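You operate a simulated robot arm through the tools that you are given. There is no shell and no other tool. Be economical: measure what you need, move in short steps, check, and stop when the job is done.

You are at the controls of a simulated two-armed robot. One attempt, no reset.

TASK
Hold the damp meter on the brick, press its button, then crayon a patch: yellow if damp, white if dry.
Fine: over 15 % is damp; put meter and crayon back. Set down upright: damp meter. A coat counts when it lies all over at full strength: go over it till it gets no stronger.

The check looks at the end state, three seconds after you hand in, the way a careful person would. Anything else that was tipped, shoved, dropped, spilled or broken makes it a failure.

THE ROBOT
Two 7-joint arms with two-finger parallel grippers on one trunk, on a base that drives. Base frame: it is fixed to the floor where the robot stands at the start and does not move with it; the origin is under the middle of the robot, x ahead of it, y to its left, z up; the surface under the hand at the start is at about z = 900. Units: mm, rad, N and s.
The left shoulder is at the start at [70, 163, 1170], the right one opposite. With the tool pointing down near the work surface each hand reaches from about 400 to 880 mm from the robot's upright axis, wherever it stands, measured 20 degrees to its own side. Places, roughly: meter button [500, 200, 1000]. Payload 3.43 kg a hand.
Tool frame (each hand has its own): the origin (TCP) lies between the finger pads and is the grasp point; the fingertips stand 34 mm ahead of it; z points along the fingers, y is the line along which they close. The gripper opens to 128 mm. The fingers are 24 mm wide and 12 mm thick; the gripper's body (48 by 130 mm) begins 96 mm behind the TCP.
Orientation is that of the tool frame in the base frame, as a unit quaternion [x, y, z, w]. With the fingers straight down and closing along the base's y, the tool's x points along the base's -x, its y along +y and its z along -z.

THE INTERFACE
- The arms move only by the tool jog_arm. It takes "left_steps", "right_steps" or both (then of equal length, played together; a hand with none holds still); each is a list of rows, each an object (a shift or turn left out is 0, a gripper value left out holds the last) with "rotation": the turn, a rotation vector about the base's x, y, z in rad, a list of three; "dp": the shift along the base's x, y, z in mm, a list of three; "gripper": the finger opening in mm, from 0 to 128. In form: [{"rotation": [ax, ay, az], "dp": [tx, ty, tz], "gripper": gripper}, ...]. A call has 1 to 8 rows; each row is the pose to reach, as a shift and turn from the pose commanded when the call began. A row lasts 0.2 s, in which the tool goes at most 50 mm and 0.15 rad; a call with a longer step from one row to the next is refused whole, and so is a gripper value outside its range. Where a pose cannot be reached the arm comes as near as it can. A force on the tool above 90 N (or 10 N above the force at the start of the call, whichever is more), or a blocked arm, ends the call early, and 0.2 s more pass. The fingers move at their own pace (about 153 mm/s each) and stop on an object; they squeeze with about 38 N. The grip force told is the motor's: it shows also when the fingers shut on nothing. Time passes only in rows, and 0.2 s behind the last, so rows that repeat a pose let the fingers close. It gives the time, the measured TCP pose, the force on the tool (base axes), the opening and the grip force at its end, in the units of the frame above (readings bear some noise), with the torque about the TCP (base axes, N m) and any sound that the robot's microphone picked up.
- Cameras (640 x 400 px; columns grow to the right, rows downward): "scene" is now at [121.2, 45.2, 1412.8]; the picture's right is [0.51, -0.86, 0.00], its down [-0.41, -0.24, -0.88] and it looks along [0.76, 0.45, -0.48] (base axes); focal length 252 px, centre (320, 200). "left" rides on the left gripper at [76, 11, -160] in its tool frame; the picture's right is [-0.15, 0.99, 0.00], its down [-0.88, -0.13, -0.46] and it looks along [-0.45, -0.07, 0.89] (tool axes); focal length 234 px, centre (320, 200). "right" rides on the right gripper at [76, -11, -160] in its tool frame; the picture's right is [0.15, 0.99, 0.00], its down [-0.88, 0.13, -0.46] and it looks along [-0.45, 0.07, 0.89] (tool axes); focal length 234 px, centre (320, 200). There is no depth. A picture from a camera that has moved, and an enlarged one, comes with that camera's place and axes in the base frame and with its lens. The place of the scene camera against the robot may be out by one fixed shift of up to 12 mm in any direction.
- camera(camera): a new picture of that camera. It takes no simulated time.
- raise_lower(by): slides the trunk up (or, below 0, down) by that many mm; the arms and the scene camera ride with it, the base frame stays. It gives what a move gives, with no picture.
- base_move(legs): drives the robot by 1 to 6 legs, each [ahead, left, turn to the left] in mm, mm and rad, along the robot's own axes; the way and the turn of a leg run together, so that a leg with both is an arc; at most 1500 mm and 3.142 rad a leg. The arms and the cameras ride along, it lands a little off, and it stops where it bumps. It gives what a move gives.
- pan_tilt(pan, tilt): turns the head with the scene camera to pan (to the left, within 1.501 rad either way) and tilt (down, from -0.506 to 1.204), counted from straight ahead of the robot. It gives what a move gives.
- enlarge(camera, box): a new picture of the part [left, top, right, bottom] of that camera's present view, enlarged. It takes no simulated time.
- sign_off(): hands the job in; it is judged then, once.

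Go step by step. Nothing tells you exact positions but the pictures and the camera data: compare them with the known pose of the tool, close in by small moves and look again before you grip or let go. The budget is 120 turns and 88 pictures, counting those below and the enlarged ones. Unless the task says otherwise, let go and move clear before handing in, and close with one line.

The tools are called after "Call:" as a command line: name --argument value ..., lists and objects as JSON in quotes. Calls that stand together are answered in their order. jog_arm: Moves the arms, as the interface text tells. Its arguments: {"type":"object","properties":{"left_steps":{"type":"array"},"right_steps":{"type":"array"}},"required":[]} The other tools are called the same way: raise_lower (by) slides the trunk up or down; base_move (legs) drives the base; pan_tilt (pan, tilt) turns the head that bears the scene camera; camera (camera) takes a picture; enlarge (camera, box) takes an enlarged picture of a part of a camera's view; sign_off () hands the job in.

At the start:

```text
time: 0.0
left_ee_pos: [448.7, 466.9, 1266.5]
left_tool_rot: [0.0, 1.0, -0.001, -0.001]
left_wrist_force: [0.4, 0.1, 0.9]
left_torque: [0.0, -0.04, 0.03]
left_opening: 128.3
left_grasp_force: 0.1
right_ee_pos: [606.4, 105.2, 1287.8]
right_tool_rot: [0.0, 1.0, -0.001, 0.0]
right_wrist_force: [0.0, 0.7, 0.0]
right_torque: [0.02, 0.0, 0.0]
right_opening: 127.9
right_grasp_force: 0.1
trunk travel left (down, up): [-650.0, 290.0]
robot x, y, heading: [-1.7, -1.4, -0.003]
head pan, tilt: [0.534, 0.501]
```

scene: 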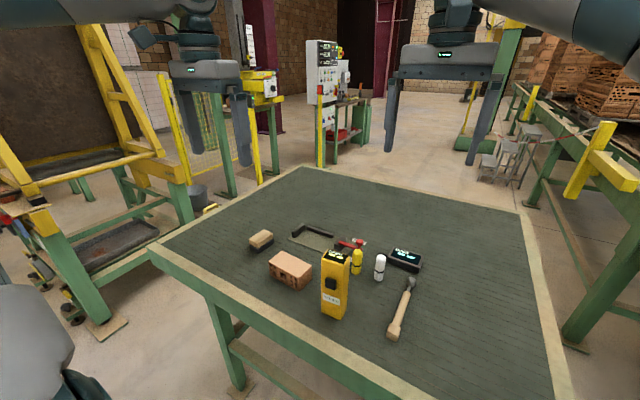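
right: 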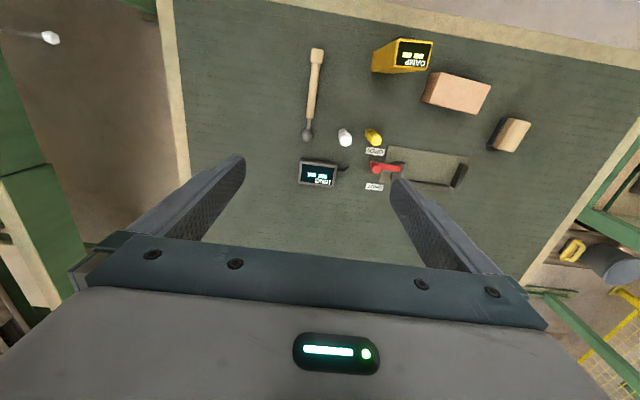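
left: 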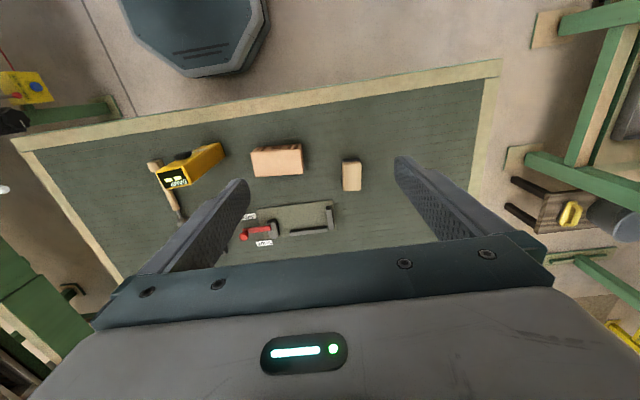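

I see a table with a yellow damp meter, a brick, yellow and white crayons, and other tools. I'll look closer first.

Call:
enlarge --camera "scene" --box '[220, 210, 460, 360]'

Call:
enlarge --camera "right" --box '[280, 20, 540, 200]'

```text
2.67 times, centred on (340, 285) of scene
camera zoom: at [121.2, 45.2, 1412.8], right [0.51, -0.86, 0.0], down [-0.41, -0.24, -0.88], along [0.76, 0.45, -0.48], focal length 672 px, centre (267, -27)
```

zoom: 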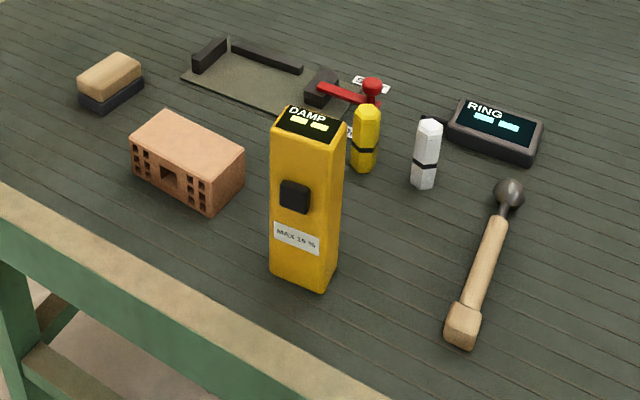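

```text
2.22 times, centred on (410, 110) of right
camera zoom: at [530.9, 94.2, 1447.2], right [-0.15, 0.99, 0.0], down [0.88, 0.13, 0.46], along [0.45, 0.07, -0.89], focal length 520 px, centre (120, 400)
```

zoom: 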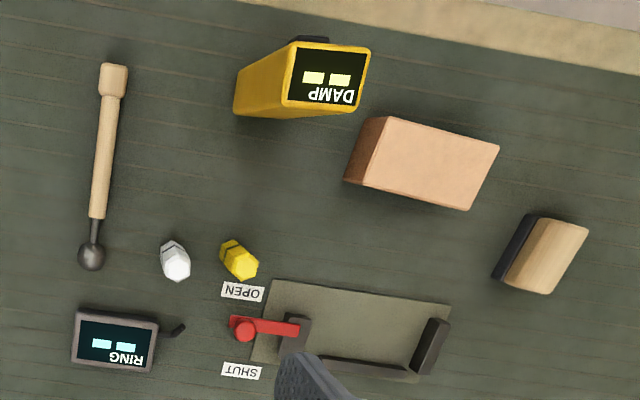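

Call:
enlarge --camera "scene" --box '[335, 235, 399, 285]'

Call:
enlarge --camera "scene" --box '[250, 240, 362, 325]'

Call:
enlarge --camera "left" --box '[140, 130, 380, 250]'

```text
8.00 times, centred on (367, 260) of scene
camera zoom: at [121.2, 45.2, 1412.8], right [0.51, -0.86, 0.0], down [-0.41, -0.24, -0.88], along [0.76, 0.45, -0.48], focal length 2016 px, centre (-56, -280)
```

zoom: 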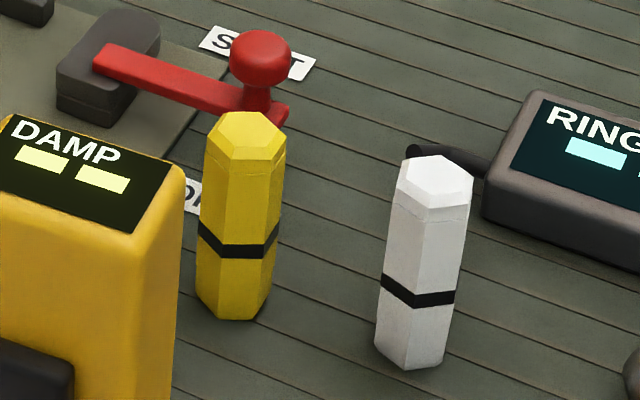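

```text
4.71 times, centred on (306, 282) of scene
camera zoom: at [121.2, 45.2, 1412.8], right [0.51, -0.86, 0.0], down [-0.41, -0.24, -0.88], along [0.76, 0.45, -0.48], focal length 1186 px, centre (386, -188)
```

zoom: 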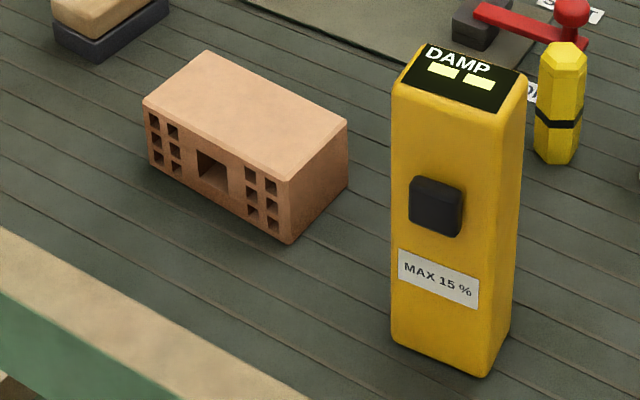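

```text
2.67 times, centred on (260, 190) of left
camera zoom: at [371.9, 479.9, 1427.0], right [0.15, 0.99, 0.0], down [0.88, -0.13, 0.46], along [0.45, -0.07, -0.89], focal length 624 px, centre (480, 227)
```

zoom: 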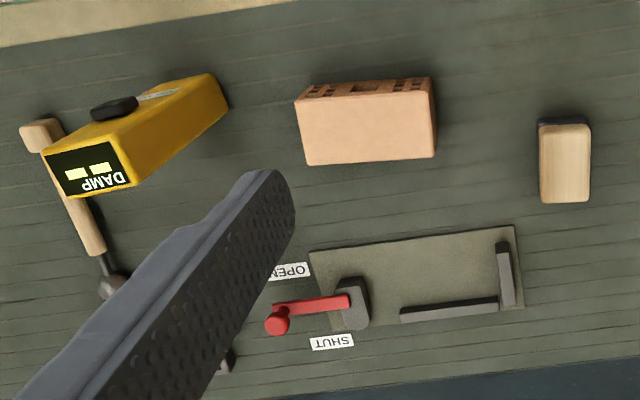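

The meter stands at about (479, 218), 168 tall, yawed about +0.14 with its button facing the robot. I move the left hand above it and the right hand clear.

Call:
jog_arm --left_steps '[{"dp": [5, -41, -11], "rotation": [0, 0, 0.03]}, {"dp": [10, -83, -22], "rotation": [0, 0, 0.06]}, {"dp": [15, -124, -33], "rotation": [0, 0, 0.09]}, {"dp": [20, -166, -44], "rotation": [0, 0, 0.12]}, {"dp": [25, -207, -55], "rotation": [0, 0, 0.14]}, {"dp": [30, -249, -66], "rotation": [0, 0, 0.14]}, {"dp": [30, -249, -66], "rotation": [0, 0, 0.14]}]' --right_steps '[{"dp": [-10, -40, 0]}, {"dp": [-20, -80, 0]}, {"dp": [-30, -120, 0]}, {"dp": [-40, -160, 0]}, {"dp": [-50, -200, 0]}, {"dp": [-60, -240, 0]}, {"dp": [-60, -240, 0]}]'

Call:
camera --camera "left"

Call:
camera --camera "scene"

```text
time: 1.6
left_ee_pos: [476.7, 220.9, 1202.2]
left_tool_rot: [-0.07, 0.998, -0.001, 0.0]
left_wrist_force: [-0.2, 0.3, -0.5]
left_torque: [-0.03, 0.0, 0.01]
left_opening: 128.0
left_grasp_force: 0.0
right_ee_pos: [546.1, -134.9, 1288.5]
right_tool_rot: [-0.002, 1.0, -0.001, 0.0]
right_wrist_force: [1.2, 0.4, -0.2]
right_torque: [0.0, -0.04, 0.0]
right_opening: 128.1
right_grasp_force: 0.0
trunk travel left (down, up): [-650.0, 290.0]
robot x, y, heading: [-1.7, -2.6, -0.001]
head pan, tilt: [0.534, 0.501]
```

```text
79 pictures are left
camera left: at [400.0, 221.2, 1362.2], right [0.01, 1.0, 0.0], down [0.89, -0.01, 0.46], along [0.46, 0.0, -0.89], focal length 234 px, centre (320, 200)
```

left: 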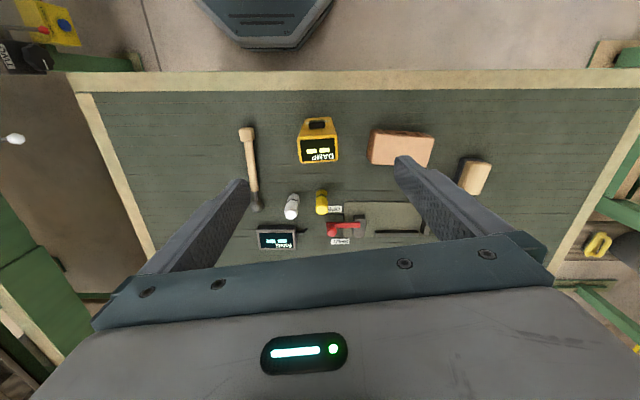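

```text
78 pictures are left
camera scene: at [120.6, 46.7, 1412.8], right [0.51, -0.86, 0.0], down [-0.41, -0.25, -0.88], along [0.76, 0.45, -0.48], focal length 252 px, centre (320, 200)
```

scene: 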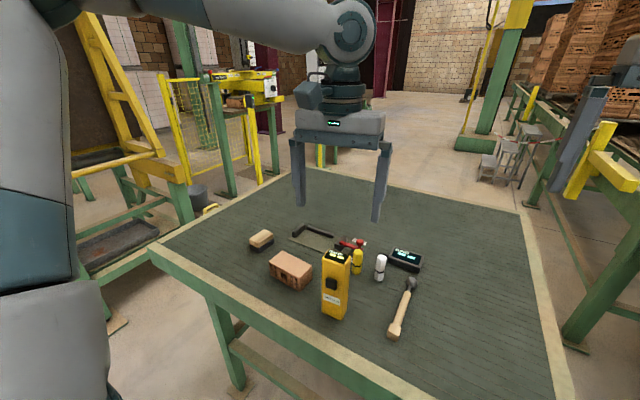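

Call:
enlarge --camera "left" --box '[230, 100, 500, 260]'

```text
2.37 times, centred on (365, 180) of left
camera zoom: at [400.0, 221.2, 1362.2], right [0.01, 1.0, 0.0], down [0.89, -0.01, 0.46], along [0.46, 0.0, -0.89], focal length 555 px, centre (213, 247)
```

zoom: 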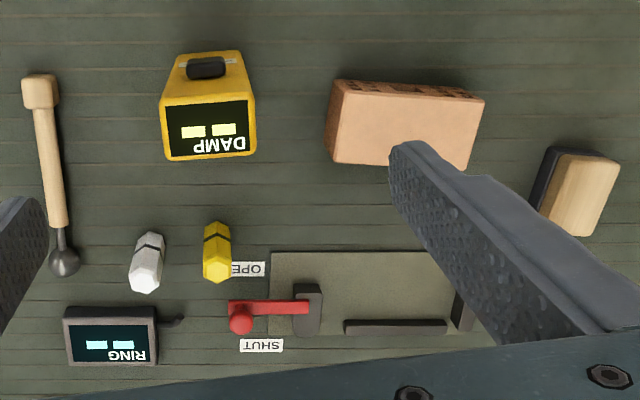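

Call:
enlarge --camera "left" --box '[280, 110, 440, 210]'

```text
4.00 times, centred on (360, 160) of left
camera zoom: at [400.0, 221.2, 1362.2], right [0.01, 1.0, 0.0], down [0.89, -0.01, 0.46], along [0.46, 0.0, -0.89], focal length 937 px, centre (160, 360)
```

zoom: 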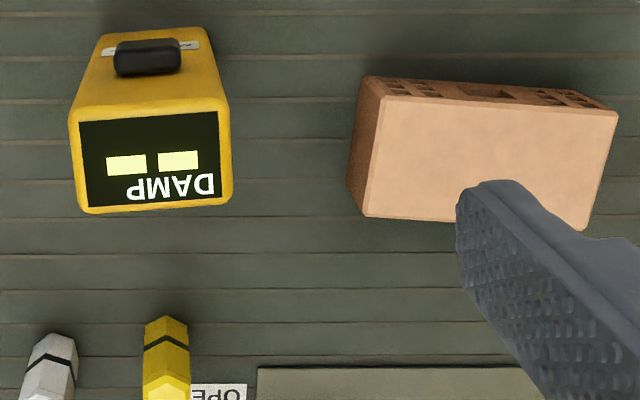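

The meter yaw is nearer 0.08 and its centre (480, 219). I descend around it.

Call:
jog_arm --left_steps '[{"dp": [1, -1, -30], "rotation": [0, 0, -0.06], "gripper": 100}, {"dp": [2, -1, -65], "rotation": [0, 0, -0.06]}, {"dp": [2, -1, -100], "rotation": [0, 0, -0.06]}, {"dp": [2, -1, -130], "rotation": [0, 0, -0.06]}, {"dp": [2, -1, -158], "rotation": [0, 0, -0.06]}, {"dp": [2, -1, -158], "rotation": [0, 0, -0.06]}]'

Call:
camera --camera "scene"

Call:
camera --camera "left"

```text
time: 3.0
left_ee_pos: [479.4, 216.2, 1041.9]
left_tool_rot: [-0.041, 0.999, 0.0, -0.001]
left_wrist_force: [-0.2, -0.4, 0.5]
left_torque: [0.0, -0.02, -0.03]
left_opening: 100.0
left_grasp_force: 0.1
right_ee_pos: [547.1, -136.9, 1289.9]
right_tool_rot: [0.0, 1.0, 0.0, 0.0]
right_wrist_force: [0.0, 0.1, -0.6]
right_torque: [-0.01, -0.03, 0.04]
right_opening: 127.9
right_grasp_force: 0.0
trunk travel left (down, up): [-650.0, 290.0]
robot x, y, heading: [-0.1, 3.3, 0.002]
head pan, tilt: [0.534, 0.501]
```

```text
75 pictures are left
camera scene: at [120.8, 44.7, 1412.8], right [0.51, -0.86, 0.0], down [-0.41, -0.24, -0.88], along [0.76, 0.45, -0.48], focal length 252 px, centre (320, 200)
```

scene: 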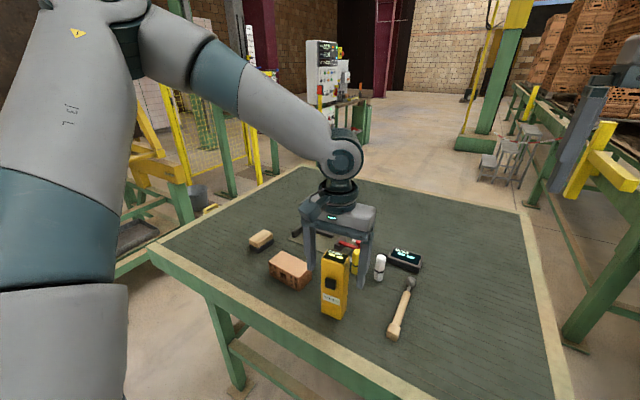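

```text
74 pictures are left
camera left: at [402.9, 222.5, 1202.4], right [0.07, 1.0, 0.0], down [0.89, -0.06, 0.46], along [0.46, -0.03, -0.89], focal length 234 px, centre (320, 200)
```

left: 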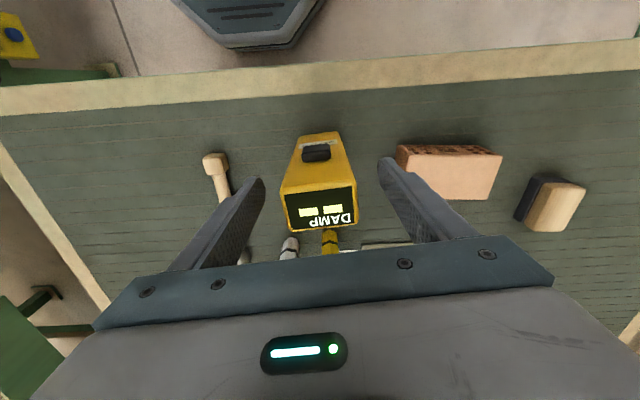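

The meter is centred between the fingers; I close.

Call:
jog_arm --left_steps '[{"dp": [0, 1, 0], "rotation": [0, 0, -0.01], "gripper": 70}, {"dp": [0, 1, 0], "rotation": [0, 0, -0.01], "gripper": 30}, {"dp": [0, 1, 0], "rotation": [0, 0, -0.01], "gripper": 30}, {"dp": [0, 1, 0], "rotation": [0, 0, -0.01], "gripper": 30}]'

Call:
camera --camera "left"

```text
time: 4.0
left_ee_pos: [481.0, 217.1, 1041.6]
left_tool_rot: [-0.034, 0.999, 0.0, 0.0]
left_wrist_force: [0.5, -0.1, 0.5]
left_torque: [0.05, 0.01, -0.01]
left_opening: 51.7
left_grasp_force: 37.9
right_ee_pos: [548.2, -136.8, 1287.1]
right_tool_rot: [0.0, 1.0, 0.001, 0.0]
right_wrist_force: [-1.4, 0.2, -0.4]
right_torque: [-0.03, -0.04, -0.02]
right_opening: 128.0
right_grasp_force: 0.0
trunk travel left (down, up): [-650.0, 290.0]
robot x, y, heading: [0.6, -0.4, 0.004]
head pan, tilt: [0.534, 0.501]
```

```text
73 pictures are left
camera left: at [403.6, 224.5, 1202.3], right [0.08, 1.0, 0.0], down [0.89, -0.07, 0.46], along [0.45, -0.04, -0.89], focal length 234 px, centre (320, 200)
```

left: 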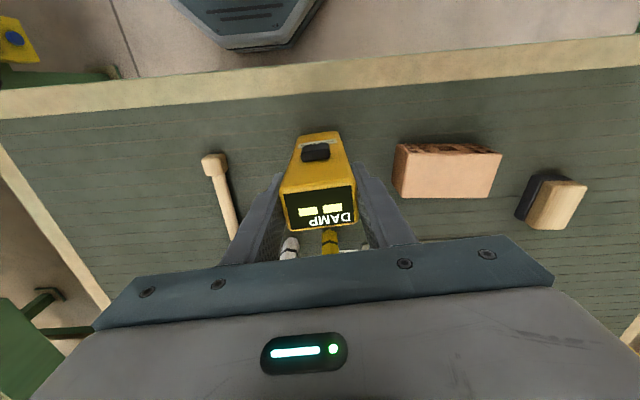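

Gripped. I lift, carry to above the right end of the brick (centre about (520, 372), yaw −0.09), turning the meter so its button faces the right arm.

Call:
jog_arm --left_steps '[{"dp": [0, 0, 20]}, {"dp": [0, 0, 60]}, {"dp": [0, 0, 100], "rotation": [0, 0, 0.1]}, {"dp": [5, 25, 110], "rotation": [0, 0, 0.24]}, {"dp": [12, 50, 110], "rotation": [0, 0, 0.38]}, {"dp": [20, 75, 110], "rotation": [0, 0, 0.52]}, {"dp": [28, 100, 110], "rotation": [0, 0, 0.66]}, {"dp": [38, 128, 110], "rotation": [0, 0, 0.8]}]'

Call:
jog_arm --left_steps '[{"rotation": [0, 0, 0.14]}, {"rotation": [0, 0, 0.28]}, {"rotation": [0, 0, 0.42]}, {"rotation": [0, 0, 0.56]}, {"rotation": [0, 0, 0.62]}, {"rotation": [0, 0, 0.62]}]'

Call:
camera --camera "scene"

Call:
camera --camera "left"

```text
time: 5.8
left_ee_pos: [517.4, 351.3, 1150.2]
left_tool_rot: [-0.422, 0.907, 0.0, -0.001]
left_wrist_force: [0.0, -0.4, -1.7]
left_torque: [0.01, -0.02, 0.02]
left_opening: 51.6
left_grasp_force: 37.9
right_ee_pos: [547.3, -135.2, 1288.4]
right_tool_rot: [0.0, 1.0, 0.0, 0.001]
right_wrist_force: [0.4, 0.1, 0.3]
right_torque: [0.02, 0.01, 0.01]
right_opening: 128.2
right_grasp_force: 0.1
trunk travel left (down, up): [-650.0, 290.0]
robot x, y, heading: [-3.5, 1.8, -0.004]
head pan, tilt: [0.534, 0.501]
```

```text
time: 7.2
left_ee_pos: [518.4, 347.3, 1151.2]
left_tool_rot: [-0.678, 0.735, 0.001, 0.0]
left_wrist_force: [1.0, 0.1, -1.8]
left_torque: [-0.02, -0.02, 0.0]
left_opening: 51.9
left_grasp_force: 38.1
right_ee_pos: [546.9, -137.6, 1289.1]
right_tool_rot: [0.0, 1.0, 0.0, -0.001]
right_wrist_force: [-0.5, -1.0, -0.4]
right_torque: [-0.01, 0.02, -0.01]
right_opening: 128.0
right_grasp_force: 0.1
trunk travel left (down, up): [-650.0, 290.0]
robot x, y, heading: [2.4, 0.1, -0.0]
head pan, tilt: [0.534, 0.501]
```

```text
72 pictures are left
camera scene: at [121.4, 45.1, 1412.7], right [0.51, -0.86, 0.0], down [-0.41, -0.24, -0.88], along [0.76, 0.45, -0.48], focal length 252 px, centre (320, 200)
```

scene: 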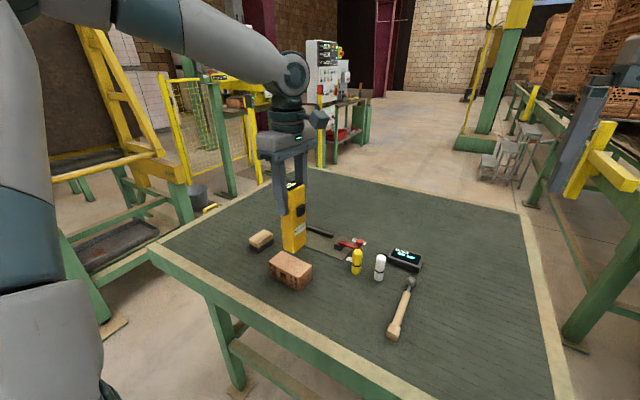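

```text
71 pictures are left
camera left: at [500.6, 273.3, 1312.2], right [-0.97, 0.22, 0.0], down [0.2, 0.87, 0.46], along [0.1, 0.44, -0.89], focal length 234 px, centre (320, 200)
```

left: 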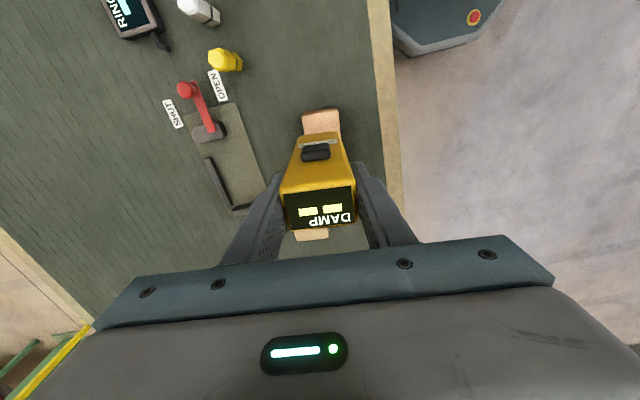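

Call:
jog_arm --left_steps '[{"dp": [0, 0, -30]}, {"dp": [0, 0, -55]}, {"dp": [0, 0, -62]}, {"dp": [0, 0, -66]}, {"dp": [0, 0, -66]}]'

Call:
enlarge --camera "scene" --box '[230, 170, 390, 300]'

Call:
enlarge --camera "left" --box '[240, 80, 400, 260]'

```text
time: 8.4
left_ee_pos: [517.4, 346.4, 1088.4]
left_tool_rot: [-0.679, 0.734, -0.001, 0.001]
left_wrist_force: [-0.8, 1.9, 21.8]
left_torque: [-0.07, 0.39, -0.01]
left_opening: 51.8
left_grasp_force: 38.2
right_ee_pos: [547.4, -138.1, 1289.4]
right_tool_rot: [0.0, 1.0, 0.001, 0.0]
right_wrist_force: [0.5, 0.1, 0.0]
right_torque: [-0.03, 0.02, 0.0]
right_opening: 127.8
right_grasp_force: 0.1
trunk travel left (down, up): [-650.0, 290.0]
robot x, y, heading: [2.1, 2.0, 0.003]
head pan, tilt: [0.534, 0.501]
```

```text
3.08 times, centred on (310, 235) of scene
camera zoom: at [120.4, 44.2, 1413.0], right [0.51, -0.86, 0.0], down [-0.41, -0.24, -0.88], along [0.76, 0.45, -0.48], focal length 776 px, centre (351, 92)
```

zoom: 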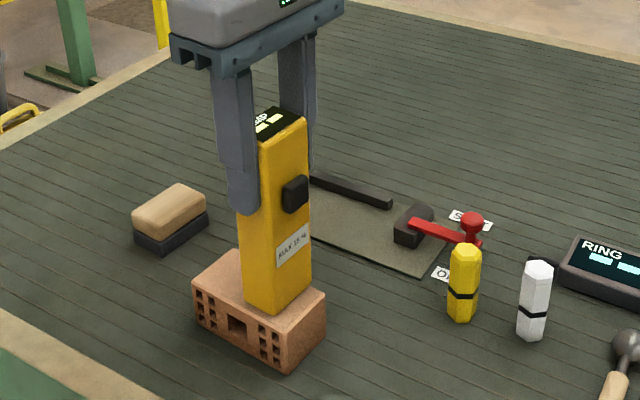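

```text
2.22 times, centred on (320, 170) of left
camera zoom: at [499.9, 271.4, 1248.9], right [-0.97, 0.23, 0.0], down [0.2, 0.87, 0.46], along [0.1, 0.44, -0.89], focal length 520 px, centre (320, 267)
```

zoom: 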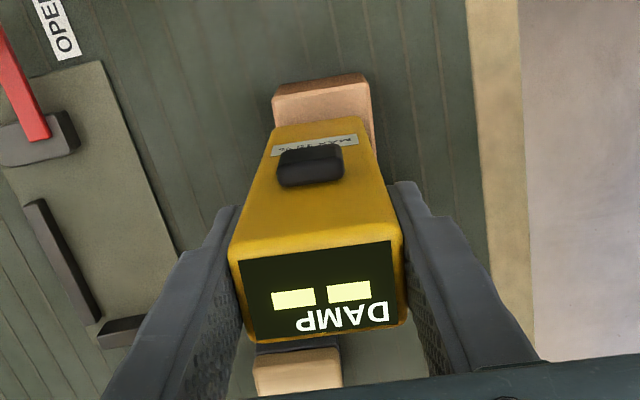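

The meter stands pressed on the brick (contact at TCP z 1088, so the brick is about 46 tall). Now I bring the right hand, closed and tilted, towards the button.

Call:
jog_arm --right_steps '[{"dp": [-4, 20, -20], "rotation": [0.1375, 0, 0], "gripper": 0}, {"dp": [-8, 40, -40], "rotation": [0.275, 0, 0]}, {"dp": [-12, 60, -60], "rotation": [0.4125, 0, 0]}, {"dp": [-16, 80, -80], "rotation": [0.55, 0, 0]}, {"dp": [-20, 100, -100], "rotation": [0.6875, 0, 0]}, {"dp": [-24, 120, -120], "rotation": [0.825, 0, 0]}, {"dp": [-28, 140, -140], "rotation": [0.9625, 0, 0]}, {"dp": [-32, 170, -160], "rotation": [1.1, 0, 0]}]'

Call:
camera --camera "right"

Call:
camera --camera "scene"

```text
time: 10.2
left_ee_pos: [519.5, 346.4, 1088.1]
left_tool_rot: [-0.678, 0.735, 0.0, 0.0]
left_wrist_force: [3.1, -1.8, 14.0]
left_torque: [-0.46, -0.18, 0.13]
left_opening: 51.7
left_grasp_force: 38.0
right_ee_pos: [512.9, 35.5, 1130.1]
right_tool_rot: [0.0, 0.852, 0.524, 0.001]
right_wrist_force: [-0.1, -0.6, 0.0]
right_torque: [-0.01, 0.0, -0.01]
right_opening: 0.0
right_grasp_force: 33.2
trunk travel left (down, up): [-650.0, 290.0]
robot x, y, heading: [-0.3, 1.1, 0.002]
head pan, tilt: [0.534, 0.501]
```

```text
68 pictures are left
camera right: at [437.4, -112.4, 1192.0], right [-0.15, 0.45, 0.88], down [0.88, -0.35, 0.32], along [0.45, 0.82, -0.34], focal length 234 px, centre (320, 200)
```

right: 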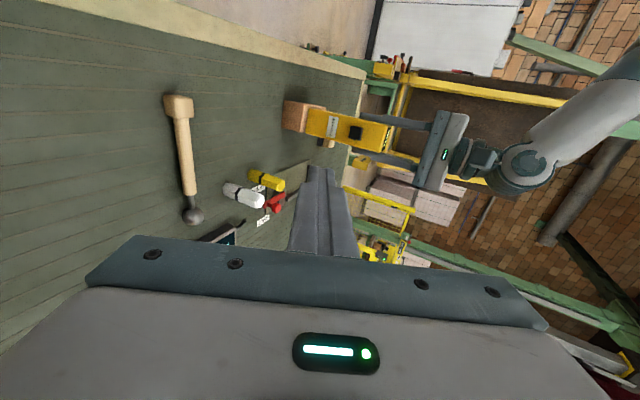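

```text
67 pictures are left
camera scene: at [120.1, 44.1, 1413.1], right [0.51, -0.86, 0.0], down [-0.41, -0.24, -0.88], along [0.76, 0.45, -0.48], focal length 252 px, centre (320, 200)
```

scene: 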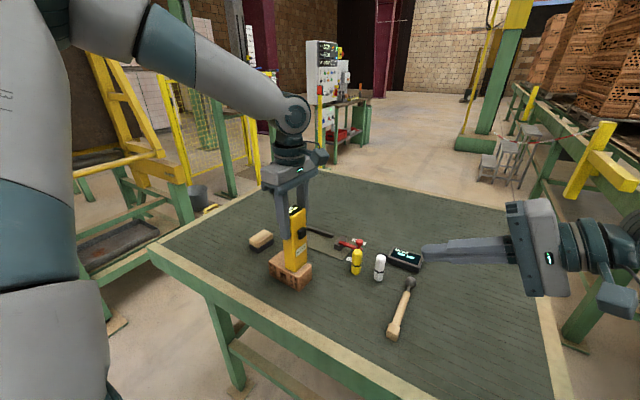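

Call:
enlarge --camera "right" --box '[270, 80, 410, 180]'

```text
4.00 times, centred on (340, 130) of right
camera zoom: at [437.4, -112.4, 1192.0], right [-0.15, 0.45, 0.88], down [0.88, -0.35, 0.32], along [0.45, 0.82, -0.34], focal length 937 px, centre (240, 480)
```

zoom: 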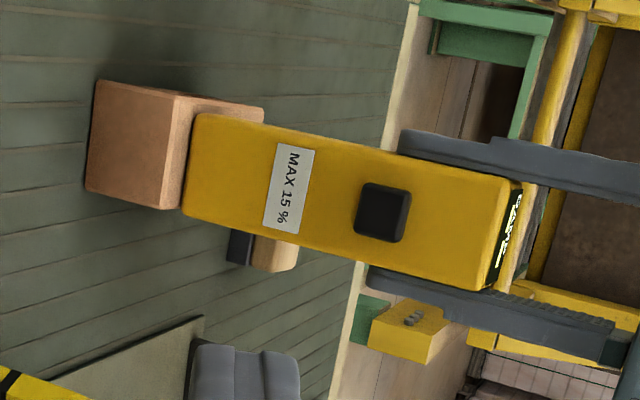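

Call:
jog_arm --right_steps '[{"dp": [0, 40, -15]}, {"dp": [1, 80, -30]}, {"dp": [1, 120, -45]}, {"dp": [2, 160, -55]}, {"dp": [2, 200, -64]}, {"dp": [2, 232, -64]}, {"dp": [2, 236, -64]}]'

Call:
enlarge --camera "scene" --box '[240, 150, 420, 300]'

Call:
enlarge --camera "right" --box '[240, 80, 440, 240]'

Call:
camera --camera "left"

```text
time: 11.8
left_ee_pos: [516.6, 344.8, 1088.2]
left_tool_rot: [-0.679, 0.734, 0.0, 0.001]
left_wrist_force: [0.6, -1.7, 16.0]
left_torque: [-0.46, 0.03, -0.04]
left_opening: 51.4
left_grasp_force: 38.3
right_ee_pos: [514.8, 270.4, 1066.3]
right_tool_rot: [0.0, 0.852, 0.523, 0.001]
right_wrist_force: [0.7, -0.2, -0.2]
right_torque: [0.01, 0.02, 0.0]
right_opening: 0.0
right_grasp_force: 32.9
trunk travel left (down, up): [-650.0, 290.0]
robot x, y, heading: [-1.5, -2.4, -0.002]
head pan, tilt: [0.534, 0.501]
```

```text
2.67 times, centred on (330, 225) of scene
camera zoom: at [120.0, 43.6, 1413.0], right [0.51, -0.86, 0.0], down [-0.41, -0.24, -0.88], along [0.76, 0.45, -0.48], focal length 672 px, centre (293, 133)
```

zoom: 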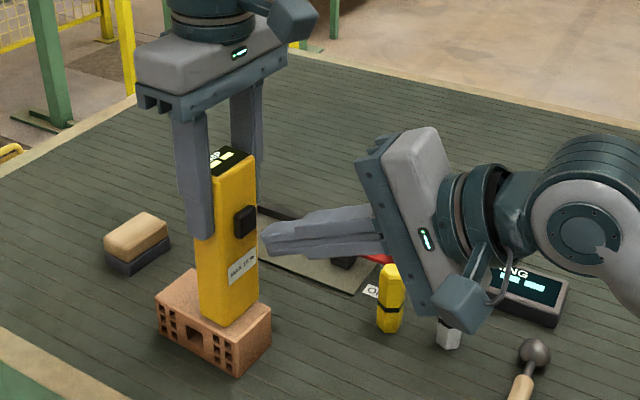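

```text
2.50 times, centred on (340, 160) of right
camera zoom: at [439.7, 122.8, 1127.8], right [-0.15, 0.45, 0.88], down [0.88, -0.35, 0.32], along [0.45, 0.82, -0.34], focal length 585 px, centre (270, 300)
```

zoom: 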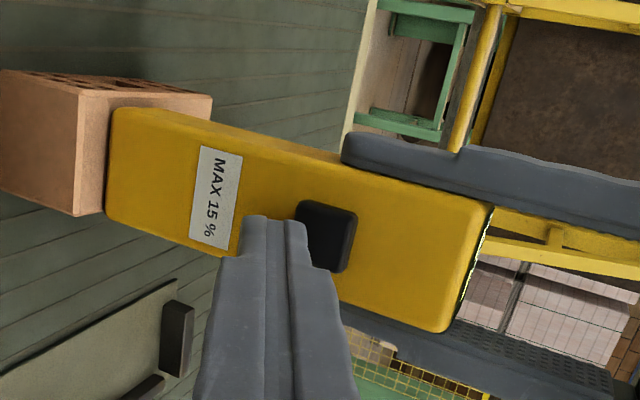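

```text
63 pictures are left
camera left: at [499.5, 271.2, 1248.7], right [-0.97, 0.23, 0.0], down [0.2, 0.87, 0.46], along [0.1, 0.45, -0.89], focal length 234 px, centre (320, 200)
```

left: 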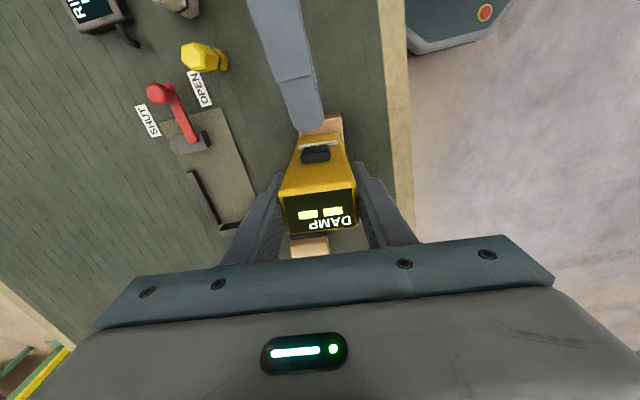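

Aligned; I press in +y by small steps.

Call:
jog_arm --right_steps '[{"dp": [1, 6, 4]}, {"dp": [1, 12, 4]}, {"dp": [1, 16, 4]}, {"dp": [1, 19, 4]}, {"dp": [1, 21, 4]}, {"dp": [1, 21, 4]}]'

Call:
enlarge --camera "left" --box '[240, 110, 400, 240]'

```text
time: 13.2
left_ee_pos: [517.8, 346.1, 1088.2]
left_tool_rot: [-0.678, 0.735, 0.0, 0.001]
left_wrist_force: [1.7, 7.1, 12.8]
left_torque: [-0.5, 0.11, 0.12]
left_opening: 51.3
left_grasp_force: 37.5
right_ee_pos: [518.8, 291.6, 1068.6]
right_tool_rot: [-0.001, 0.852, 0.523, 0.001]
right_wrist_force: [-1.1, -11.5, 0.5]
right_torque: [-0.05, -0.02, -0.06]
right_opening: 0.1
right_grasp_force: 33.0
trunk travel left (down, up): [-650.0, 290.0]
robot x, y, heading: [-4.3, 2.2, 0.001]
head pan, tilt: [0.534, 0.501]
heard: click
```

```text
3.08 times, centred on (320, 175) of left
camera zoom: at [499.5, 271.4, 1248.7], right [-0.97, 0.23, 0.0], down [0.2, 0.87, 0.46], along [0.1, 0.45, -0.89], focal length 720 px, centre (320, 277)
```

zoom: 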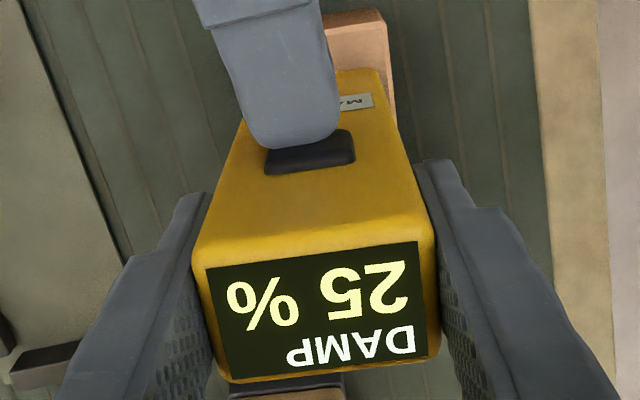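

The meter reads 25 % (damp), so yellow. I withdraw the right hand, then return the meter.

Call:
jog_arm --right_steps '[{"dp": [-1, -21, 0]}, {"dp": [-2, -60, 10]}, {"dp": [-2, -105, 25]}, {"dp": [-2, -150, 40]}, {"dp": [-2, -195, 55]}, {"dp": [-2, -240, 65]}, {"dp": [-2, -285, 75]}, {"dp": [-2, -320, 90]}]'

Call:
jog_arm --left_steps '[{"dp": [0, 0, 20]}, {"dp": [0, 0, 60], "rotation": [0, 0, -0.1]}, {"dp": [0, 0, 66], "rotation": [0, 0, -0.24]}, {"dp": [-5, -10, 66], "rotation": [0, 0, -0.38]}, {"dp": [-10, -30, 66], "rotation": [0, 0, -0.52]}, {"dp": [-14, -50, 66], "rotation": [0, 0, -0.66]}, {"dp": [-18, -70, 66], "rotation": [0, 0, -0.8]}]' --right_steps '[{"dp": [0, 0, 20], "rotation": [-0.14, 0, 0]}, {"dp": [0, 0, 40], "rotation": [-0.28, 0, 0]}, {"dp": [0, -20, 60], "rotation": [-0.42, 0, 0]}, {"dp": [0, -40, 80], "rotation": [-0.56, 0, 0]}, {"dp": [0, -60, 100], "rotation": [-0.7, 0, 0]}, {"dp": [0, -80, 120], "rotation": [-0.84, 0, 0]}, {"dp": [0, -100, 130], "rotation": [-0.98, 0, 0], "gripper": 60}]'

```text
time: 15.0
left_ee_pos: [516.3, 344.6, 1088.8]
left_tool_rot: [-0.678, 0.735, 0.001, 0.001]
left_wrist_force: [-0.8, 1.9, 15.2]
left_torque: [-0.05, 0.16, -0.01]
left_opening: 51.3
left_grasp_force: 38.2
right_ee_pos: [514.5, -32.2, 1159.6]
right_tool_rot: [0.0, 0.852, 0.524, 0.0]
right_wrist_force: [-0.1, -0.1, 0.4]
right_torque: [-0.02, 0.01, 0.0]
right_opening: 0.0
right_grasp_force: 32.3
trunk travel left (down, up): [-650.0, 290.0]
robot x, y, heading: [1.7, -3.4, 0.002]
head pan, tilt: [0.534, 0.501]
```

```text
time: 16.6
left_ee_pos: [497.2, 275.9, 1153.9]
left_tool_rot: [-0.336, 0.942, 0.0, 0.001]
left_wrist_force: [0.0, -0.1, -1.2]
left_torque: [0.01, -0.02, 0.0]
left_opening: 51.5
left_grasp_force: 38.4
right_ee_pos: [511.7, -130.7, 1287.6]
right_tool_rot: [0.0, 0.998, 0.06, 0.0]
right_wrist_force: [0.9, -0.4, 0.1]
right_torque: [0.02, -0.05, 0.0]
right_opening: 60.0
right_grasp_force: 0.0
trunk travel left (down, up): [-650.0, 290.0]
robot x, y, heading: [1.4, -0.5, 0.0]
head pan, tilt: [0.534, 0.501]
```

Call:
jog_arm --left_steps '[{"dp": [-5, -14, 0], "rotation": [0, 0, -0.14]}, {"dp": [-10, -28, 0], "rotation": [0, 0, -0.28]}, {"dp": [-15, -42, 0], "rotation": [0, 0, -0.42]}, {"dp": [-20, -58, 0], "rotation": [0, 0, -0.56]}, {"dp": [-20, -58, -30], "rotation": [0, 0, -0.62]}, {"dp": [-20, -58, -70], "rotation": [0, 0, -0.62]}, {"dp": [-20, -58, -100], "rotation": [0, 0, -0.62]}, {"dp": [-20, -58, -100], "rotation": [0, 0, -0.62]}]'

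Call:
jog_arm --left_steps '[{"dp": [0, 0, -5]}, {"dp": [0, 0, -8]}, {"dp": [0, 0, -10]}, {"dp": [0, 0, -11]}, {"dp": [0, 0, -11]}]'

Call:
enlarge --camera "scene" --box '[240, 210, 400, 330]'

```text
time: 18.4
left_ee_pos: [479.4, 219.1, 1054.2]
left_tool_rot: [-0.035, 0.999, 0.0, -0.001]
left_wrist_force: [-0.1, 0.3, -1.7]
left_torque: [0.0, -0.02, -0.01]
left_opening: 51.8
left_grasp_force: 37.9
right_ee_pos: [513.8, -129.4, 1287.2]
right_tool_rot: [0.0, 0.998, 0.06, 0.0]
right_wrist_force: [-0.3, 0.1, -0.4]
right_torque: [0.03, 0.0, -0.02]
right_opening: 59.9
right_grasp_force: 0.0
trunk travel left (down, up): [-650.0, 290.0]
robot x, y, heading: [-1.3, -3.4, -0.005]
head pan, tilt: [0.534, 0.501]
```

```text
time: 19.6
left_ee_pos: [479.7, 219.1, 1041.9]
left_tool_rot: [-0.034, 0.999, 0.0, 0.0]
left_wrist_force: [-0.2, 0.0, -1.5]
left_torque: [-0.03, -0.01, 0.02]
left_opening: 51.4
left_grasp_force: 37.4
right_ee_pos: [514.8, -129.2, 1287.8]
right_tool_rot: [0.0, 0.998, 0.06, 0.0]
right_wrist_force: [0.8, 0.9, -0.5]
right_torque: [-0.02, -0.03, 0.03]
right_opening: 60.0
right_grasp_force: 0.1
trunk travel left (down, up): [-650.0, 290.0]
robot x, y, heading: [-1.7, -0.4, 0.002]
head pan, tilt: [0.534, 0.501]
```

```text
3.33 times, centred on (320, 270) of scene
camera zoom: at [121.4, 45.0, 1412.8], right [0.51, -0.86, 0.0], down [-0.41, -0.24, -0.88], along [0.76, 0.45, -0.48], focal length 840 px, centre (320, -33)
```

zoom: 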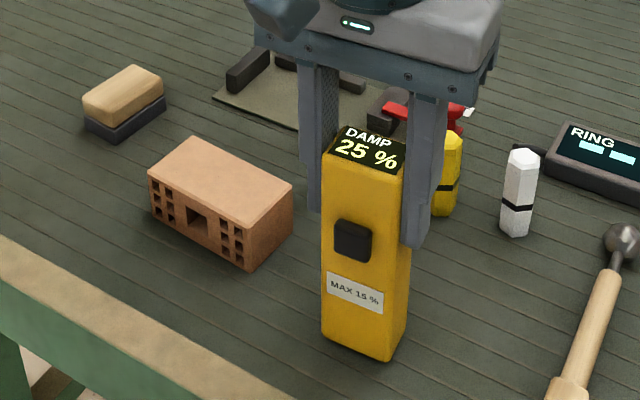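

Reading confirmed at 25 %. The meter isn't yet in contact, so I lower until the force shows it stands.

Call:
jog_arm --left_steps '[{"dp": [0, 0, -1]}, {"dp": [0, 0, -2]}, {"dp": [0, 0, -2]}]'

```text
time: 20.4
left_ee_pos: [479.0, 219.2, 1039.9]
left_tool_rot: [-0.035, 0.999, -0.001, -0.001]
left_wrist_force: [0.2, 0.9, -1.3]
left_torque: [0.02, -0.03, 0.02]
left_opening: 51.4
left_grasp_force: 38.1
right_ee_pos: [515.1, -131.0, 1286.7]
right_tool_rot: [0.001, 0.998, 0.06, -0.001]
right_wrist_force: [-0.3, 0.2, 0.5]
right_torque: [0.01, -0.01, -0.03]
right_opening: 60.0
right_grasp_force: 0.1
trunk travel left (down, up): [-650.0, 290.0]
robot x, y, heading: [-1.4, 2.1, -0.002]
head pan, tilt: [0.534, 0.501]
```

Call:
jog_arm --left_steps '[{"dp": [0, 0, -1]}, {"dp": [0, 0, -2]}, {"dp": [0, 0, -3]}, {"dp": [0, 0, -3]}]'

```text
time: 21.4
left_ee_pos: [480.6, 220.2, 1037.8]
left_tool_rot: [-0.034, 0.999, 0.0, 0.003]
left_wrist_force: [1.9, 6.0, 27.6]
left_torque: [0.53, 0.16, -0.01]
left_opening: 51.8
left_grasp_force: 37.5
right_ee_pos: [512.9, -129.2, 1289.4]
right_tool_rot: [0.0, 0.998, 0.06, 0.001]
right_wrist_force: [-0.8, 0.4, 0.3]
right_torque: [0.0, -0.01, 0.03]
right_opening: 59.9
right_grasp_force: 0.0
trunk travel left (down, up): [-650.0, 290.0]
robot x, y, heading: [0.8, 6.2, -0.003]
head pan, tilt: [0.534, 0.501]
```

Contact. I ease up 2 mm and open.

Call:
jog_arm --left_steps '[{"dp": [0, 0, 2]}, {"dp": [0, 0, 2], "gripper": 62}, {"dp": [0, 0, 2], "gripper": 95}, {"dp": [0, 0, 2], "gripper": 95}]'

Call:
jog_arm --left_steps '[{"dp": [0, 0, 30]}, {"dp": [0, 0, 70]}, {"dp": [0, 0, 110]}, {"dp": [0, 0, 150]}, {"dp": [0, 40, 180]}, {"dp": [0, 85, 190]}, {"dp": [0, 130, 190]}, {"dp": [0, 170, 190]}]'

Call:
enlarge --camera "scene" --box '[240, 210, 400, 330]'

Call:
camera --camera "right"

```text
time: 22.4
left_ee_pos: [482.2, 218.8, 1038.2]
left_tool_rot: [-0.034, 0.999, -0.001, 0.001]
left_wrist_force: [-0.7, -0.2, 0.4]
left_torque: [-0.03, -0.02, 0.02]
left_opening: 94.9
left_grasp_force: 0.0
right_ee_pos: [514.3, -129.6, 1287.7]
right_tool_rot: [0.0, 0.998, 0.06, 0.001]
right_wrist_force: [-0.1, 0.9, 0.4]
right_torque: [-0.02, 0.02, -0.03]
right_opening: 59.9
right_grasp_force: 0.1
trunk travel left (down, up): [-650.0, 290.0]
robot x, y, heading: [-1.4, 0.8, -0.0]
head pan, tilt: [0.534, 0.501]
```

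```text
time: 24.2
left_ee_pos: [478.6, 388.9, 1227.3]
left_tool_rot: [-0.035, 0.999, -0.002, 0.0]
left_wrist_force: [0.8, 0.5, 0.5]
left_torque: [-0.01, -0.03, -0.01]
left_opening: 95.2
left_grasp_force: 0.1
right_ee_pos: [512.8, -128.0, 1287.6]
right_tool_rot: [0.001, 0.998, 0.059, 0.0]
right_wrist_force: [-0.2, 0.4, 0.0]
right_torque: [-0.05, -0.02, 0.0]
right_opening: 60.0
right_grasp_force: 0.0
trunk travel left (down, up): [-650.0, 290.0]
robot x, y, heading: [2.3, 1.3, -0.002]
head pan, tilt: [0.534, 0.501]
```

```text
3.33 times, centred on (320, 270) of scene
camera zoom: at [120.7, 47.0, 1412.8], right [0.51, -0.86, 0.0], down [-0.41, -0.25, -0.88], along [0.76, 0.45, -0.48], focal length 840 px, centre (320, -33)
```

zoom: 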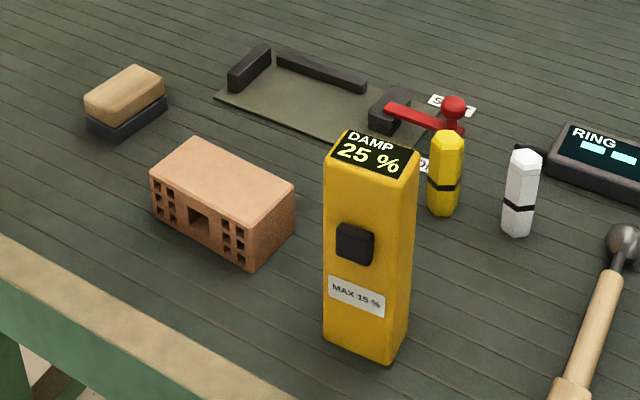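

```text
59 pictures are left
camera right: at [438.5, -157.1, 1444.9], right [-0.15, 0.98, 0.12], down [0.88, 0.08, 0.47], along [0.45, 0.17, -0.88], focal length 234 px, centre (320, 200)
```

right: 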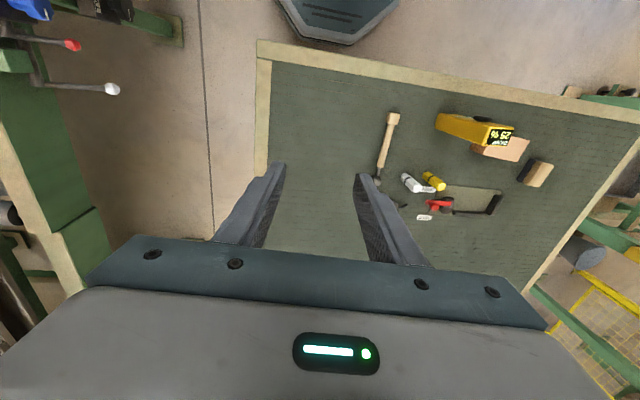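

The meter stands upright in its place. Next I move the left hand over the yellow crayon at about (615, 223).

Call:
jog_arm --left_steps '[{"dp": [25, -25, -10], "gripper": 56}, {"dp": [52, -52, -20]}, {"dp": [79, -80, -40]}, {"dp": [105, -110, -60]}, {"dp": [128, -138, -80]}, {"dp": [135, -163, -100], "rotation": [0, 0, -0.04]}, {"dp": [135, -164, -130], "rotation": [0, 0, -0.07]}, {"dp": [135, -164, -130], "rotation": [0, 0, -0.07]}]'

Call:
camera --camera "left"

```text
time: 26.0
left_ee_pos: [613.0, 227.6, 1097.7]
left_tool_rot: [0.001, 1.0, 0.0, 0.0]
left_wrist_force: [0.6, 0.1, 0.1]
left_torque: [0.0, -0.01, 0.0]
left_opening: 55.9
left_grasp_force: 0.0
right_ee_pos: [514.5, -128.7, 1287.4]
right_tool_rot: [0.0, 0.998, 0.06, 0.0]
right_wrist_force: [0.4, 0.5, 0.2]
right_torque: [0.02, 0.03, 0.0]
right_opening: 59.8
right_grasp_force: 0.1
trunk travel left (down, up): [-650.0, 290.0]
robot x, y, heading: [0.7, -2.5, 0.002]
head pan, tilt: [0.534, 0.501]
```

```text
58 pictures are left
camera left: at [537.7, 238.5, 1257.6], right [0.15, 0.99, 0.0], down [0.88, -0.13, 0.46], along [0.45, -0.07, -0.89], focal length 234 px, centre (320, 200)
```

left: 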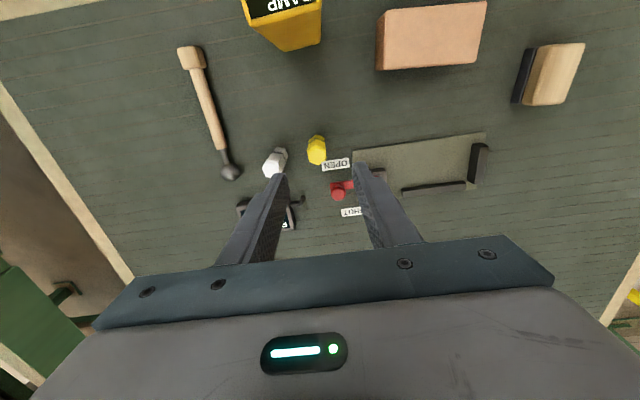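

Call:
enlarge --camera "left" --box '[256, 100, 384, 180]'

```text
5.00 times, centred on (320, 140) of left
camera zoom: at [537.7, 238.5, 1257.6], right [0.15, 0.99, 0.0], down [0.88, -0.13, 0.46], along [0.45, -0.07, -0.89], focal length 1171 px, centre (320, 500)
```

zoom: 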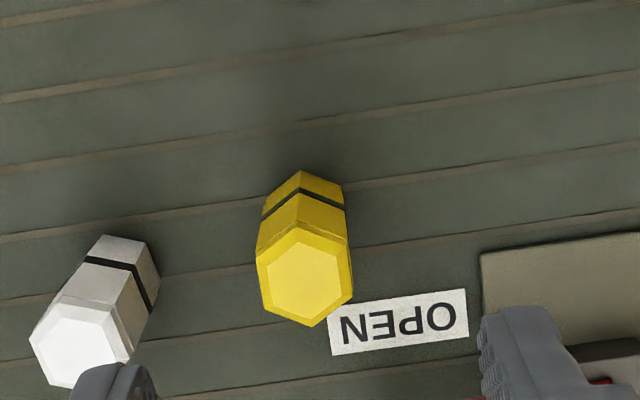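

Call:
jog_arm --left_steps '[{"dp": [2, -3.5, -20], "gripper": 46}, {"dp": [2, -3.5, -45]}, {"dp": [2, -3.5, -68]}, {"dp": [2, -3.5, -68]}]'

Call:
enlarge --camera "left" --box '[230, 100, 410, 240]'

```text
time: 27.0
left_ee_pos: [618.0, 222.7, 1031.3]
left_tool_rot: [0.0, 1.0, 0.0, -0.001]
left_wrist_force: [0.5, -0.7, 0.4]
left_torque: [0.02, 0.01, -0.01]
left_opening: 45.8
left_grasp_force: 0.1
right_ee_pos: [514.2, -128.6, 1286.2]
right_tool_rot: [0.0, 0.998, 0.061, 0.0]
right_wrist_force: [-0.3, 0.2, -0.6]
right_torque: [0.0, 0.03, 0.01]
right_opening: 60.1
right_grasp_force: 0.0
trunk travel left (down, up): [-650.0, 290.0]
robot x, y, heading: [0.6, 2.2, -0.001]
head pan, tilt: [0.534, 0.501]
```

```text
2.86 times, centred on (320, 170) of left
camera zoom: at [540.2, 234.5, 1191.0], right [0.15, 0.99, 0.0], down [0.88, -0.13, 0.46], along [0.45, -0.07, -0.89], focal length 669 px, centre (320, 286)
```

zoom: 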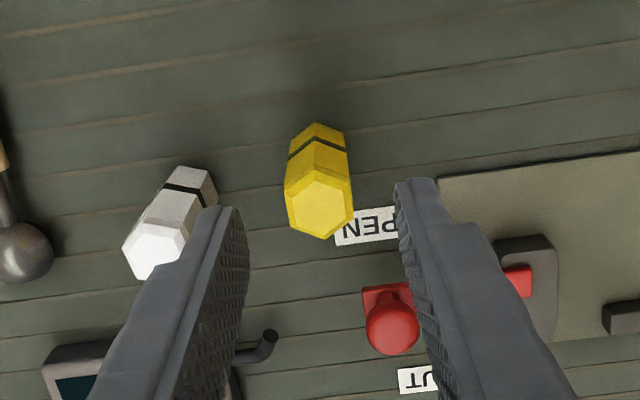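

Centred on the yellow crayon; I descend and grip.

Call:
jog_arm --left_steps '[{"dp": [-1, -1, -25]}, {"dp": [-1, -1, -50]}, {"dp": [-1, -1, -72]}, {"dp": [-1, -1, -72]}]'

Call:
enlarge --camera "left" --box '[230, 100, 410, 240]'

Call:
enlarge --camera "scene" --box '[310, 210, 410, 290]'

```text
time: 28.0
left_ee_pos: [615.8, 220.5, 960.2]
left_tool_rot: [0.001, 1.0, 0.001, 0.0]
left_wrist_force: [0.4, -0.2, 0.4]
left_torque: [0.01, 0.01, 0.03]
left_opening: 46.0
left_grasp_force: 0.1
right_ee_pos: [514.6, -129.5, 1287.4]
right_tool_rot: [0.001, 0.998, 0.061, 0.0]
right_wrist_force: [0.1, 0.6, 0.2]
right_torque: [0.0, -0.03, 0.0]
right_opening: 60.1
right_grasp_force: 0.0
trunk travel left (down, up): [-650.0, 290.0]
robot x, y, heading: [-3.3, -0.2, 0.0]
head pan, tilt: [0.534, 0.501]
```

```text
2.86 times, centred on (320, 170) of left
camera zoom: at [539.7, 232.0, 1119.3], right [0.15, 0.99, 0.0], down [0.88, -0.13, 0.46], along [0.45, -0.07, -0.89], focal length 669 px, centre (320, 286)
```

zoom: 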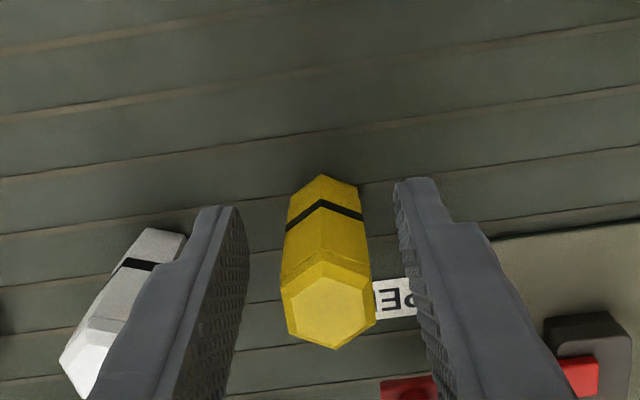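

```text
5.00 times, centred on (360, 250) of scene
camera zoom: at [121.1, 44.9, 1412.8], right [0.51, -0.86, 0.0], down [-0.41, -0.24, -0.88], along [0.76, 0.45, -0.48], focal length 1260 px, centre (120, -50)
```

zoom: 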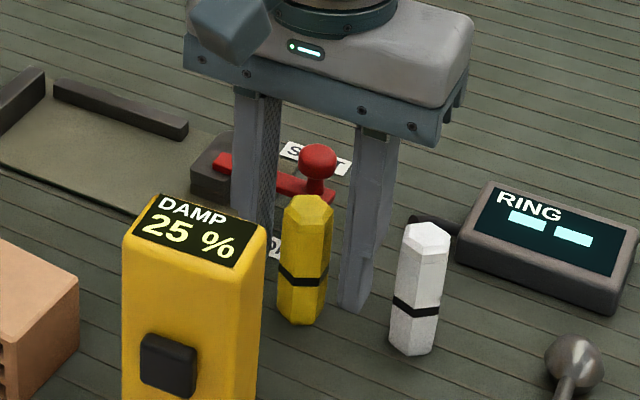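

Call:
jog_arm --left_steps '[{"dp": [-1, 1, 0]}, {"dp": [-1, 1, 0], "gripper": 30}, {"dp": [-1, 1, 0], "gripper": 10}, {"dp": [-1, 1, 0], "gripper": 10}]'

Call:
enlarge --camera "left" --box '[230, 100, 410, 240]'

```text
time: 29.0
left_ee_pos: [615.1, 222.5, 958.4]
left_tool_rot: [0.0, 1.0, 0.0, 0.0]
left_wrist_force: [0.5, 0.6, -0.1]
left_torque: [0.0, 0.0, 0.0]
left_opening: 24.6
left_grasp_force: 37.9
right_ee_pos: [514.5, -129.0, 1286.3]
right_tool_rot: [0.0, 0.998, 0.06, 0.0]
right_wrist_force: [0.5, 0.7, -0.2]
right_torque: [-0.02, -0.03, -0.01]
right_opening: 60.0
right_grasp_force: 0.0
trunk travel left (down, up): [-650.0, 290.0]
robot x, y, heading: [3.0, 0.9, -0.001]
head pan, tilt: [0.534, 0.501]
```

```text
2.86 times, centred on (320, 170) of left
camera zoom: at [539.1, 233.3, 1119.3], right [0.15, 0.99, 0.0], down [0.88, -0.13, 0.46], along [0.45, -0.07, -0.89], focal length 669 px, centre (320, 286)
```

zoom: 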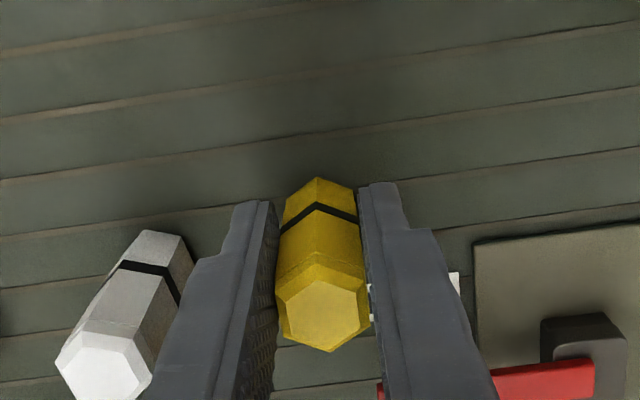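

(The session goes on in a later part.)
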